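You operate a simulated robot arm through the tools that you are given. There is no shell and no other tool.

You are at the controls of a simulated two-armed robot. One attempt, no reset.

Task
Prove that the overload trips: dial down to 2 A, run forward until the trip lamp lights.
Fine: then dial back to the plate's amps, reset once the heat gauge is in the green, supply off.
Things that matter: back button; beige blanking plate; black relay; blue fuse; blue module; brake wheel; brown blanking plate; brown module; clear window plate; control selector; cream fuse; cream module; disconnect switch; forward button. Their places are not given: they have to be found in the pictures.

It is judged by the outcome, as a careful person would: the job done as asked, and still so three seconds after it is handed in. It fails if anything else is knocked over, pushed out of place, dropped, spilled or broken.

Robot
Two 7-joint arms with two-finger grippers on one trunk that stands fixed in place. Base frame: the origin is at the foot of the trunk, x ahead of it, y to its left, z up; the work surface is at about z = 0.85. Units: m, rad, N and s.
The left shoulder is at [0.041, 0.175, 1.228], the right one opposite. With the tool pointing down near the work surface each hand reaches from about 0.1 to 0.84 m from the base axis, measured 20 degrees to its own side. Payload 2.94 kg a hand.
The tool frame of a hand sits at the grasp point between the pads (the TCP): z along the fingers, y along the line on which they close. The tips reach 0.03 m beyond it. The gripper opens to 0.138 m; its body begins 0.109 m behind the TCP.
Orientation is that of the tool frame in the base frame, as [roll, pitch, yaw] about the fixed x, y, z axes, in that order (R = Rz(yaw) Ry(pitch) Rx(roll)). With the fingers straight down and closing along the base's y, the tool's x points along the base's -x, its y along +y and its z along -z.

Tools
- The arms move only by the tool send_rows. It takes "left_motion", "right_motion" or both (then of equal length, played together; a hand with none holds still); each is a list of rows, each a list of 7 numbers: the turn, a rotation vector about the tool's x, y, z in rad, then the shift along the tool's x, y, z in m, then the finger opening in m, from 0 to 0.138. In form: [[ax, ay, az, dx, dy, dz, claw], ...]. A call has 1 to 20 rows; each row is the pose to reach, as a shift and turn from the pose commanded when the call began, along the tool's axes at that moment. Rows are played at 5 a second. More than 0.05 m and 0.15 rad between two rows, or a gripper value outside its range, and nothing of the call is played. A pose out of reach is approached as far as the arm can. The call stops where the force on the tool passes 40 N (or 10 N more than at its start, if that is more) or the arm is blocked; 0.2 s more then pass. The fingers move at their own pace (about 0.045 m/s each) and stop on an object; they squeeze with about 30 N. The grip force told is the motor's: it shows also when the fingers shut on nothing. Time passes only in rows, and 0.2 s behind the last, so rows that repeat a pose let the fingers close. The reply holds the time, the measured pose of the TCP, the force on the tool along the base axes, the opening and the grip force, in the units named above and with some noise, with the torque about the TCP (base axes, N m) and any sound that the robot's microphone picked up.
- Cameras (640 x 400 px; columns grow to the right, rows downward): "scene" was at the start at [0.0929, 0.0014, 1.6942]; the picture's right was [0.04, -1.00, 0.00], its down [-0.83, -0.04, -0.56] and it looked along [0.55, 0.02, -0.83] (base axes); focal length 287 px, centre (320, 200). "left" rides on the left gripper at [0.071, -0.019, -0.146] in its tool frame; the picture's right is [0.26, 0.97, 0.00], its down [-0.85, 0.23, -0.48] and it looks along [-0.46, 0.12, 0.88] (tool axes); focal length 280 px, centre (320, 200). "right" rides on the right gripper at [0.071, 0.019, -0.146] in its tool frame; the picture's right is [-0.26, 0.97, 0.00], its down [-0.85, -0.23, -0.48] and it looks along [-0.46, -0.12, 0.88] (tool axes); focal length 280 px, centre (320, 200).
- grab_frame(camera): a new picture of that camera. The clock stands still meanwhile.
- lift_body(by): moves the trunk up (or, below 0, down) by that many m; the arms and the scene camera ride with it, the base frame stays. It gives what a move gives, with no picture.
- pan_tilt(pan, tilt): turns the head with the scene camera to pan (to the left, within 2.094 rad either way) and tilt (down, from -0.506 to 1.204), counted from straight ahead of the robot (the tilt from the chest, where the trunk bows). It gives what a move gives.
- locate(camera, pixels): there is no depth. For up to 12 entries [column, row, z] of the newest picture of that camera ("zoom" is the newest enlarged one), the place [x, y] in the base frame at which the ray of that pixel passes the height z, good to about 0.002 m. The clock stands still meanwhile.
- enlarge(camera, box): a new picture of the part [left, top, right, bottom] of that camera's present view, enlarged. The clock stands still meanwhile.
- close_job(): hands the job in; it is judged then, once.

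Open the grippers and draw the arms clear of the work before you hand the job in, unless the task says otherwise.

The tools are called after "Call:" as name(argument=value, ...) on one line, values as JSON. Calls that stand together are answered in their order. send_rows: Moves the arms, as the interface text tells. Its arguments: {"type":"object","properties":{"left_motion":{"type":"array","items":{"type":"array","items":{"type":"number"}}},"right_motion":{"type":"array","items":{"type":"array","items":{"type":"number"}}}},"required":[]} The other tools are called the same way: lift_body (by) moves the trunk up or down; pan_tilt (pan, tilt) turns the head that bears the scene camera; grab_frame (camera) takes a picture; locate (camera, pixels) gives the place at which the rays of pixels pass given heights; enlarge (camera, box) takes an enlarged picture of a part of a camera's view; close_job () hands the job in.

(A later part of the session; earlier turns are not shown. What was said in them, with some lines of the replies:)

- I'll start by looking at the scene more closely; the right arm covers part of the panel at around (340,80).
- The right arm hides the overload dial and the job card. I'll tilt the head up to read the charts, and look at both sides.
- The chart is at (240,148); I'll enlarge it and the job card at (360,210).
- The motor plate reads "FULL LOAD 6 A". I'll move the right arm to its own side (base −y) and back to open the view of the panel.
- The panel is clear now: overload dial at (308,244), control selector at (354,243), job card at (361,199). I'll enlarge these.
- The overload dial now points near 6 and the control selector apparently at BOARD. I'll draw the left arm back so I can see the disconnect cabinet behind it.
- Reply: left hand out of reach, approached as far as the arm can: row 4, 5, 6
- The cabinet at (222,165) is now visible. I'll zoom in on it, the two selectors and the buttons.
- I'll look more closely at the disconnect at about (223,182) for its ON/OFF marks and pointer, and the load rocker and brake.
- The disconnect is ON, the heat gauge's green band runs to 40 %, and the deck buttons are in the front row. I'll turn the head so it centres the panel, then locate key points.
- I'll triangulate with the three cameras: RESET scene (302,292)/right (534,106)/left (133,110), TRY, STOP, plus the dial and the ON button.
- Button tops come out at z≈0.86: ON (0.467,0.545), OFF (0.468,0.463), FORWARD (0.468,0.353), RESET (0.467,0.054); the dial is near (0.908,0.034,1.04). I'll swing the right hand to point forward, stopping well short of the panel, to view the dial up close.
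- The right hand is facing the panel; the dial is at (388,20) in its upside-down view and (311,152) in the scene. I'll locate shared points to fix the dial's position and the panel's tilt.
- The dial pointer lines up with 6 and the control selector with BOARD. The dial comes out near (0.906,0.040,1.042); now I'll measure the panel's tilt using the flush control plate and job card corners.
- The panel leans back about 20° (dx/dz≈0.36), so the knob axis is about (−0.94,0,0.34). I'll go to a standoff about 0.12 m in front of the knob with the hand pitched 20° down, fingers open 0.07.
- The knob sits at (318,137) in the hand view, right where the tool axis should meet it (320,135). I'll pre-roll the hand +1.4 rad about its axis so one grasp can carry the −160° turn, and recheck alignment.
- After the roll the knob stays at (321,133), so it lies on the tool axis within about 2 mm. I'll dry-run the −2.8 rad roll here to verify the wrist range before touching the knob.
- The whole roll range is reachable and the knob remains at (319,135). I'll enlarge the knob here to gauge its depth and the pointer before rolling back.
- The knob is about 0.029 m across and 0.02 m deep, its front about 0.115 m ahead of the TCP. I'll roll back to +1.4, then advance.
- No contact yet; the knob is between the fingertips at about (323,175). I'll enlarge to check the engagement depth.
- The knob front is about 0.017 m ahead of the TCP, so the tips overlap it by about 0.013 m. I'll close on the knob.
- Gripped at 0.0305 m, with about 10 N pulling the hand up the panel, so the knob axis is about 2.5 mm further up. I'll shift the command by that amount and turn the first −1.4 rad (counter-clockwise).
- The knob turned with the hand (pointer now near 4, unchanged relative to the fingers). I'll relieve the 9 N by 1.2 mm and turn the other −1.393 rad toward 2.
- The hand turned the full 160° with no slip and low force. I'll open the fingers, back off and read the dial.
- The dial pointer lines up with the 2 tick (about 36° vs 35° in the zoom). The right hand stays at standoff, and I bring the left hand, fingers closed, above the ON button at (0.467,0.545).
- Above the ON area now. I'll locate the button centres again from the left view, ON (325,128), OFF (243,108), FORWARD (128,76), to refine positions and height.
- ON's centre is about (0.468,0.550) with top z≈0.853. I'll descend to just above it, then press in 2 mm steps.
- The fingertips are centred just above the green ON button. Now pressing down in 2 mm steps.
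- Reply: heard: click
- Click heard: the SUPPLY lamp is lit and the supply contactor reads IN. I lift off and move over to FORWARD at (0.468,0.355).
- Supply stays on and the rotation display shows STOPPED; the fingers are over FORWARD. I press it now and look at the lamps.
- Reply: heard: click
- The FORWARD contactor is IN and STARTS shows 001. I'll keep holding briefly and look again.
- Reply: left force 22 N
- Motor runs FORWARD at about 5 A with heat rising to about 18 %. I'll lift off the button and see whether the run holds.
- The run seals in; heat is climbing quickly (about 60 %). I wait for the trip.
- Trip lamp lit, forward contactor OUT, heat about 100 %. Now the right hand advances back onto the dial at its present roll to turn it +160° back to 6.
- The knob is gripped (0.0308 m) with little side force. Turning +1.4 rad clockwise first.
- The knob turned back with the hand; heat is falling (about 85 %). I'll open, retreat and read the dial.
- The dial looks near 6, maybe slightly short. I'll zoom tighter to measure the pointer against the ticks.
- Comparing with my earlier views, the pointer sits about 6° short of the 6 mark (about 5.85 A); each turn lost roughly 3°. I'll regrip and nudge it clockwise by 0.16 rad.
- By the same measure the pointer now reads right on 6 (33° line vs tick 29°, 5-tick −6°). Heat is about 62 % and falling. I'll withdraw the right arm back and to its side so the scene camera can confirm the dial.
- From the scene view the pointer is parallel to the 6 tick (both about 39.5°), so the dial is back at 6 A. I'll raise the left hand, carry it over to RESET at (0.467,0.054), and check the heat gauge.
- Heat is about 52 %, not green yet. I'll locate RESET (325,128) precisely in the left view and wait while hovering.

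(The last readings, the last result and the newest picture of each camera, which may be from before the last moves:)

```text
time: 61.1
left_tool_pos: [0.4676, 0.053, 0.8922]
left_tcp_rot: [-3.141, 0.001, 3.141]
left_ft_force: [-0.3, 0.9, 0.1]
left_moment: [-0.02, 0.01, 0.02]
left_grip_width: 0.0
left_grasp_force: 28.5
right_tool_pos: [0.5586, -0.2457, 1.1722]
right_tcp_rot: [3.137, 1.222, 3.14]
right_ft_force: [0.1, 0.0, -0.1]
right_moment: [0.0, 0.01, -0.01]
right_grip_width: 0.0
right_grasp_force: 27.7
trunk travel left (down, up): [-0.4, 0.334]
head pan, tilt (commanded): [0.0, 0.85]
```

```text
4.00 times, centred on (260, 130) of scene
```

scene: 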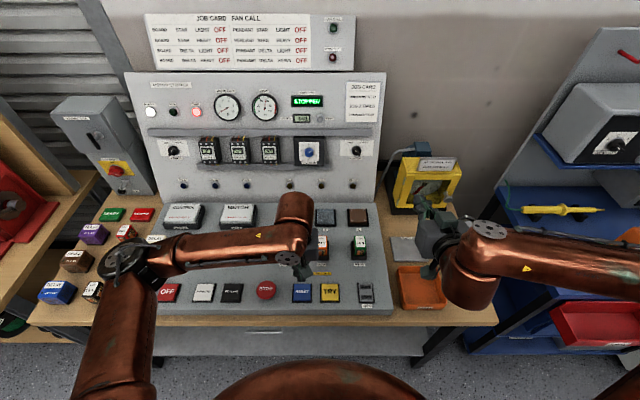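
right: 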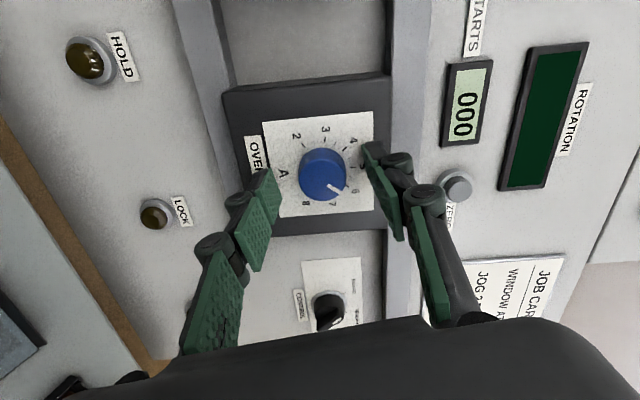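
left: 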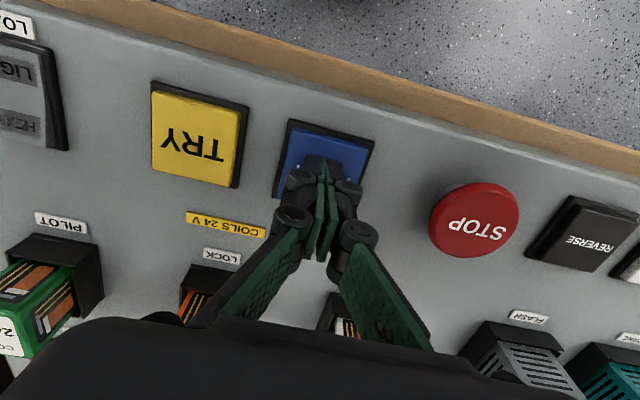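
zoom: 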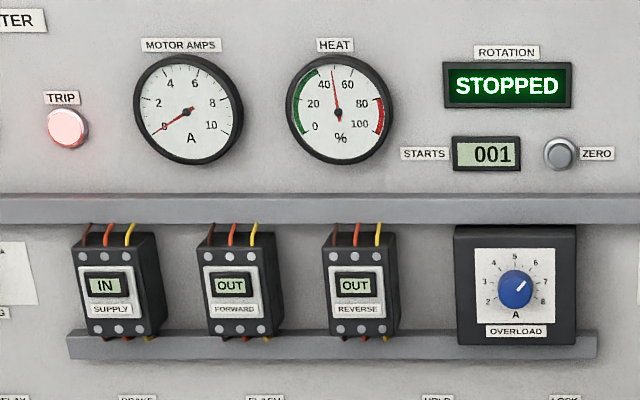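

Heat is about 46 %, just above green. I keep hovering and wait about 8 s more.

Call:
send_rows(left_motion=[[0, 0, 0, 0, 0, 0, 0.0], [0, 0, 0, 0, 0, 0, 0.0], [0, 0, 0, 0, 0, 0, 0.0], [0, 0, 0, 0, 0, 0, 0.0], [0, 0, 0, 0, 0, 0, 0.0], [0, 0, 0, 0, 0, 0, 0.0], [0, 0, 0, 0, 0, 0, 0.0], [0, 0, 0, 0, 0, 0, 0.0], [0, 0, 0, 0, 0, 0, 0.0], [0, 0, 0, 0, 0, 0, 0.0], [0, 0, 0, 0, 0, 0, 0.0], [0, 0, 0, 0, 0, 0, 0.0], [0, 0, 0, 0, 0, 0, 0.0], [0, 0, 0, 0, 0, 0, 0.0], [0, 0, 0, 0, 0, 0, 0.0], [0, 0, 0, 0, 0, 0, 0.0], [0, 0, 0, 0, 0, 0, 0.0], [0, 0, 0, 0, 0, 0, 0.0], [0, 0, 0, 0, 0, 0, 0.0], [0, 0, 0, 0, 0, 0, 0.0]])

Call:
send_rows(left_motion=[[0, 0, 0, 0, 0, 0, 0.0], [0, 0, 0, 0, 0, 0, 0.0], [0, 0, 0, 0, 0, 0, 0.0], [0, 0, 0, 0, 0, 0, 0.0], [0, 0, 0, 0, 0, 0, 0.0], [0, 0, 0, 0, 0, 0, 0.0], [0, 0, 0, 0, 0, 0, 0.0], [0, 0, 0, 0, 0, 0, 0.0], [0, 0, 0, 0, 0, 0, 0.0], [0, 0, 0, 0, 0, 0, 0.0], [0, 0, 0, 0, 0, 0, 0.0], [0, 0, 0, 0, 0, 0, 0.0], [0, 0, 0, 0, 0, 0, 0.0], [0, 0, 0, 0, 0, 0, 0.0], [0, 0, 0, 0, 0, 0, 0.0], [0, 0, 0, 0, 0, 0, 0.0], [0, 0, 0, 0, 0, 0, 0.0], [0, 0, 0, 0, 0, 0, 0.0], [0, 0, 0, 0, 0, 0, 0.0], [0, 0, 0, 0, 0, 0, 0.0]])

Call:
enlarge(camera="scene", box=[180, 80, 340, 180])

```text
time: 65.3
left_tool_pos: [0.4684, 0.055, 0.8918]
left_tcp_rot: [3.141, 0.0, -3.14]
left_ft_force: [0.2, -0.8, 0.3]
left_moment: [0.01, 0.0, -0.01]
left_grip_width: 0.0002
left_grasp_force: 28.5
right_tool_pos: [0.5576, -0.2457, 1.1718]
right_tcp_rot: [3.138, 1.222, 3.139]
right_ft_force: [0.3, -1.1, 0.0]
right_moment: [-0.01, -0.03, 0.01]
right_grip_width: 0.0
right_grasp_force: 28.2
trunk travel left (down, up): [-0.4, 0.334]
head pan, tilt (commanded): [0.0, 0.85]
```

```text
time: 69.5
left_tool_pos: [0.4684, 0.0538, 0.8903]
left_tcp_rot: [-3.141, 0.001, -3.139]
left_ft_force: [-0.3, 0.0, -0.6]
left_moment: [-0.03, -0.01, 0.01]
left_grip_width: 0.0
left_grasp_force: 28.6
right_tool_pos: [0.5579, -0.2456, 1.1715]
right_tcp_rot: [3.138, 1.222, 3.14]
right_ft_force: [1.2, 0.1, -0.8]
right_moment: [0.02, -0.01, -0.03]
right_grip_width: 0.0
right_grasp_force: 28.5
trunk travel left (down, up): [-0.4, 0.334]
head pan, tilt (commanded): [0.0, 0.85]
```

```text
4.00 times, centred on (260, 130) of scene
```

zoom: 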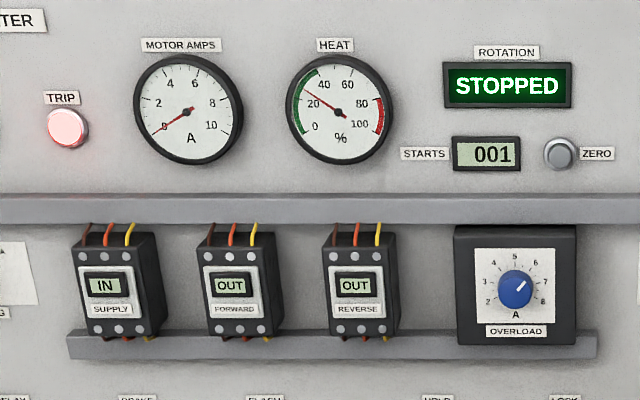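

Heat is about 27 %, well in the green. I press RESET now.

Call:
send_rows(left_motion=[[0, 0, 0, 0, 0, 0.004, 0.0], [0, 0, 0, 0, 0, 0.007, 0.0], [0, 0, 0, 0, 0, 0.01, 0.0], [0, 0, 0, 0, 0, 0.012, 0.0]])

Call:
enlarge(camera="scene", box=[130, 80, 340, 200])

```text
time: 70.5
left_tool_pos: [0.4683, 0.0553, 0.8818]
left_tcp_rot: [-3.137, 0.001, -3.138]
left_ft_force: [-3.1, 0.3, 13.8]
left_moment: [0.04, 0.08, 0.0]
left_grip_width: 0.0061
left_grasp_force: 27.9
right_tool_pos: [0.5573, -0.2462, 1.1719]
right_tcp_rot: [3.139, 1.225, 3.141]
right_ft_force: [-0.2, 0.1, 0.5]
right_moment: [0.01, 0.01, 0.02]
right_grip_width: 0.0001
right_grasp_force: 28.1
trunk travel left (down, up): [-0.4, 0.334]
head pan, tilt (commanded): [0.0, 0.85]
heard: click
```

```text
3.05 times, centred on (235, 140) of scene
```

zoom: 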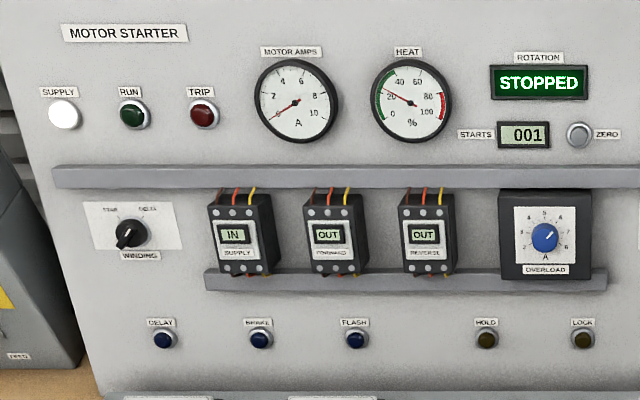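

Click, and the TRIP lamp is out. I lift off RESET and carry the left hand over to OFF at (0.469,0.466).

Call:
send_rows(left_motion=[[0, 0, 0, 0, 0, -0.015, 0.0], [0, 0, 0, 0, 0, -0.06, 0.0], [0, 0, 0, 0, 0, -0.1, 0.0], [0, 0, 0, 0, 0.045, -0.1, 0.0], [0, 0, 0, 0, 0.09, -0.1, 0.0], [0, 0, 0, 0, 0.135, -0.1, 0.0], [0, 0, 0, 0, 0.18, -0.1, 0.0], [0, 0, 0, 0, 0.225, -0.1, 0.0], [0, 0, 0, 0, 0.27, -0.1, 0.0], [0, 0, 0, 0, 0.315, -0.1, 0.0], [0, 0, 0, 0, 0.36, -0.1, 0.0], [0, 0, 0, 0, 0.4, -0.1, 0.0], [0, 0, 0, 0, 0.411, -0.1, 0.0], [0, 0, 0, 0, 0.411, -0.06, 0.0], [0, 0, 0, 0, 0.411, -0.025, 0.0], [0, 0, 0, 0, 0.411, -0.012, 0.0], [0, 0, 0, 0, 0.411, -0.012, 0.0]])

Call:
grab_frame(camera="left")

Call:
enlarge(camera="scene", box=[130, 80, 340, 200])

```text
time: 74.2
left_tool_pos: [0.4667, 0.4662, 0.8936]
left_tcp_rot: [3.14, 0.0, -3.141]
left_ft_force: [0.1, -0.2, 0.0]
left_moment: [0.02, 0.01, 0.0]
left_grip_width: 0.0
left_grasp_force: 29.0
right_tool_pos: [0.5574, -0.2454, 1.1724]
right_tcp_rot: [3.137, 1.222, 3.138]
right_ft_force: [0.1, -0.1, 0.1]
right_moment: [0.02, -0.01, 0.0]
right_grip_width: 0.0001
right_grasp_force: 28.7
trunk travel left (down, up): [-0.4, 0.334]
head pan, tilt (commanded): [0.0, 0.85]
```

```text
taken
```

left: 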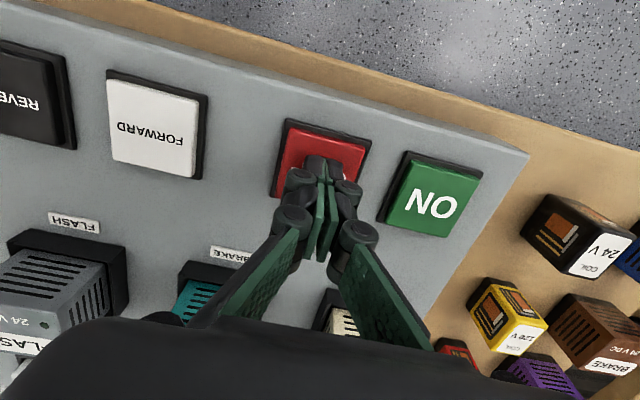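

```text
3.05 times, centred on (235, 140) of scene
```

zoom: 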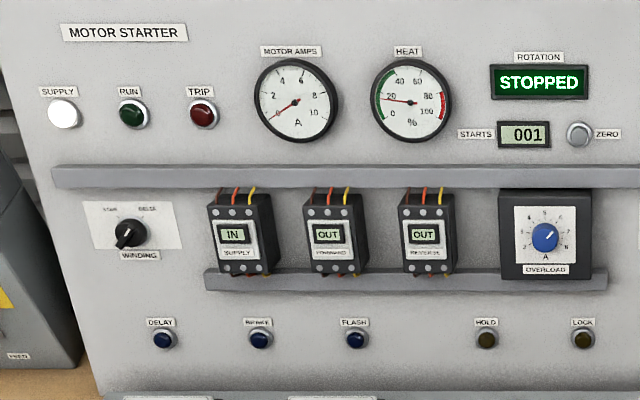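

The fingers are over the red OFF button, TRIP still out, supply on. I press OFF.

Call:
send_rows(left_motion=[[0, 0, 0, 0, 0, 0.004, 0.0], [0, 0, 0, 0, 0, 0.007, 0.0], [0, 0, 0, 0, 0, 0.01, 0.0], [0, 0, 0, 0, 0, 0.012, 0.0]])

Call:
enlarge(camera="scene", box=[130, 80, 340, 200])

```text
time: 75.2
left_tool_pos: [0.4669, 0.4665, 0.8816]
left_tcp_rot: [3.141, 0.002, -3.141]
left_ft_force: [-2.0, -1.3, 9.1]
left_moment: [-0.05, 0.11, 0.02]
left_grip_width: 0.0061
left_grasp_force: 28.9
right_tool_pos: [0.5577, -0.2461, 1.1719]
right_tcp_rot: [3.137, 1.224, 3.138]
right_ft_force: [0.7, 0.7, 0.5]
right_moment: [0.01, -0.01, -0.03]
right_grip_width: 0.0001
right_grasp_force: 28.4
trunk travel left (down, up): [-0.4, 0.334]
head pan, tilt (commanded): [0.0, 0.85]
heard: click
```

```text
3.05 times, centred on (235, 140) of scene
```

zoom: 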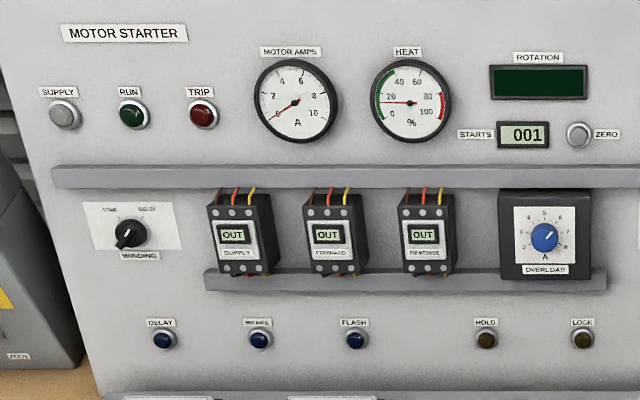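

Click: SUPPLY lamp out, all contactors OUT, display dark. Now I raise the left hand, draw both arms clear and open the grippers.

Call:
send_rows(left_motion=[[0, 0, 0, 0, 0, -0.02, 0.0], [0, 0, 0, 0, 0, -0.06, 0.0], [0, 0, 0, 0, 0, -0.1, 0.0], [0, 0, 0, 0, 0, -0.14, 0.0], [0, 0, 0, 0.01, 0, -0.18, 0.0], [0, 0, 0, 0.03, 0, -0.22, 0.02], [0, 0, 0, 0.05, 0, -0.25, 0.05], [0, 0, 0, 0.07, 0, -0.28, 0.08], [0, 0, 0, 0.08, 0, -0.3, 0.1], [0, 0, 0, 0.08, 0, -0.3, 0.1], [0, 0, 0, 0.08, 0, -0.3, 0.1]], right_motion=[[0, 0, 0, 0, 0, -0.01, 0.0], [0, 0, 0, 0, 0, -0.02, 0.0], [0, 0, 0, 0, 0, -0.03, 0.0], [0, 0, 0, 0, 0, -0.04, 0.0], [0, 0, 0, 0, 0, -0.05, 0.02], [0, 0, 0, 0, 0, -0.06, 0.04], [0, 0, 0, 0, 0, -0.07, 0.06], [0, 0, 0, 0, 0, -0.08, 0.08], [0, 0, 0, 0, 0, -0.08, 0.1], [0, 0, 0, 0, 0, -0.08, 0.1], [0, 0, 0, 0, 0, -0.08, 0.1]])

Call:
grab_frame(camera="scene")

Call:
enlarge(camera="scene", box=[130, 80, 340, 200])

Call:
enlarge(camera="scene", box=[290, 135, 330, 160])

```text
time: 77.5
left_tool_pos: [0.3861, 0.4657, 1.1815]
left_tcp_rot: [-3.141, 0.0, -3.141]
left_ft_force: [-0.6, 0.5, -0.7]
left_moment: [0.03, -0.02, -0.05]
left_grip_width: 0.1001
left_grasp_force: 0.1
right_tool_pos: [0.5558, -0.2341, 1.1721]
right_tcp_rot: [-3.103, 1.223, -3.082]
right_ft_force: [-0.4, -1.2, 0.5]
right_moment: [-0.01, -0.01, -0.03]
right_grip_width: 0.1
right_grasp_force: 0.0
right hand out of reach, approached as far as the arm can: row 1, 2, 3, 4, 5, 6, 7, 8, 9, 10, 11
trunk travel left (down, up): [-0.4, 0.334]
head pan, tilt (commanded): [0.0, 0.85]
```

```text
taken
```

scene: 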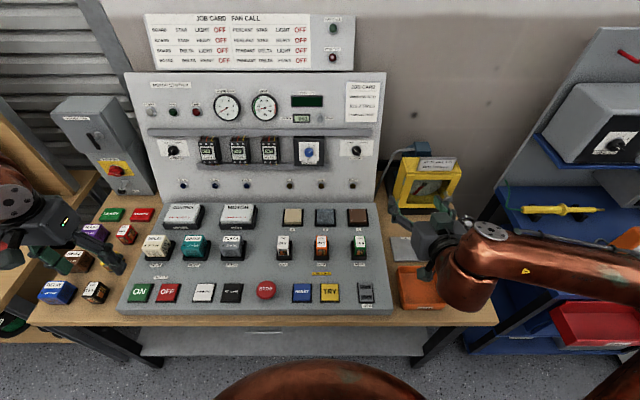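

```text
3.05 times, centred on (235, 140) of scene
```

zoom: 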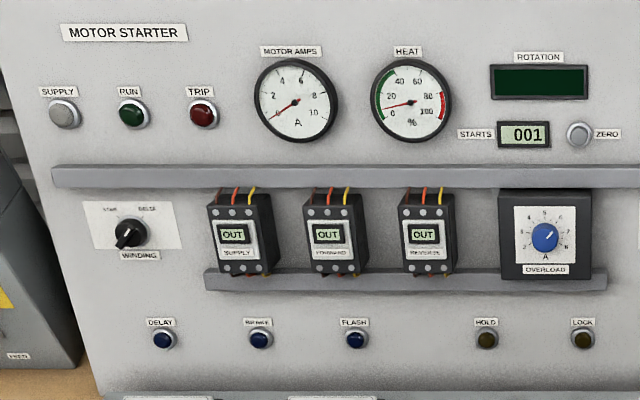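

```text
16.00 times, centred on (310, 148) of scene
```

zoom: 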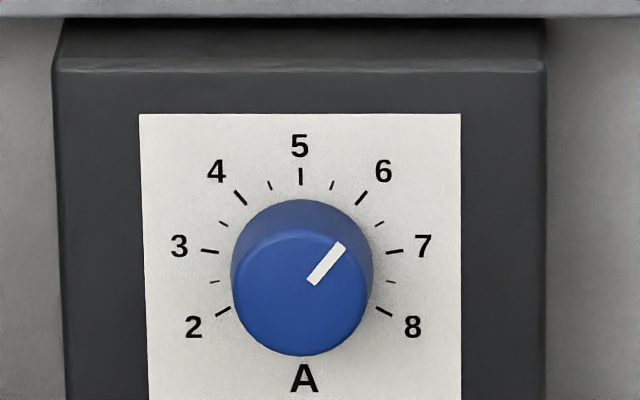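

Supply is off, TRIP is out, heat is low, and the dial points at 6. Both grippers are open and clear above the work (left z=1.18, right z=1.17), and nothing looks disturbed, so I'm handing the job in.

Call:
close_job()

```text
The job is handed in.
```

The overload trips as it should. With the dial at 2 A, the motor ran forward at about 5 A and the trip lamp lit within about 2 seconds.

- **Dial back:** I returned the overload dial to 6 A, the full-load figure on the motor plate. The first turn back stopped slightly short, at about 5.85 A, so I nudged it. The pointer then lined up with the 6 mark.
- **Reset:** I waited until the heat gauge read about 27 % (the green band ends at 40 %) before pressing RESET. The trip lamp went out.
- **Supply:** OFF pressed. The supply lamp went out, all three contactors read OUT and the rotation display is dark.

I pressed only ON, FORWARD, RESET and OFF and moved only the overload dial. In the last picture nothing else looked disturbed. Both hands were open and clear of the work when I handed the job in. I haven't seen the result of the judging.
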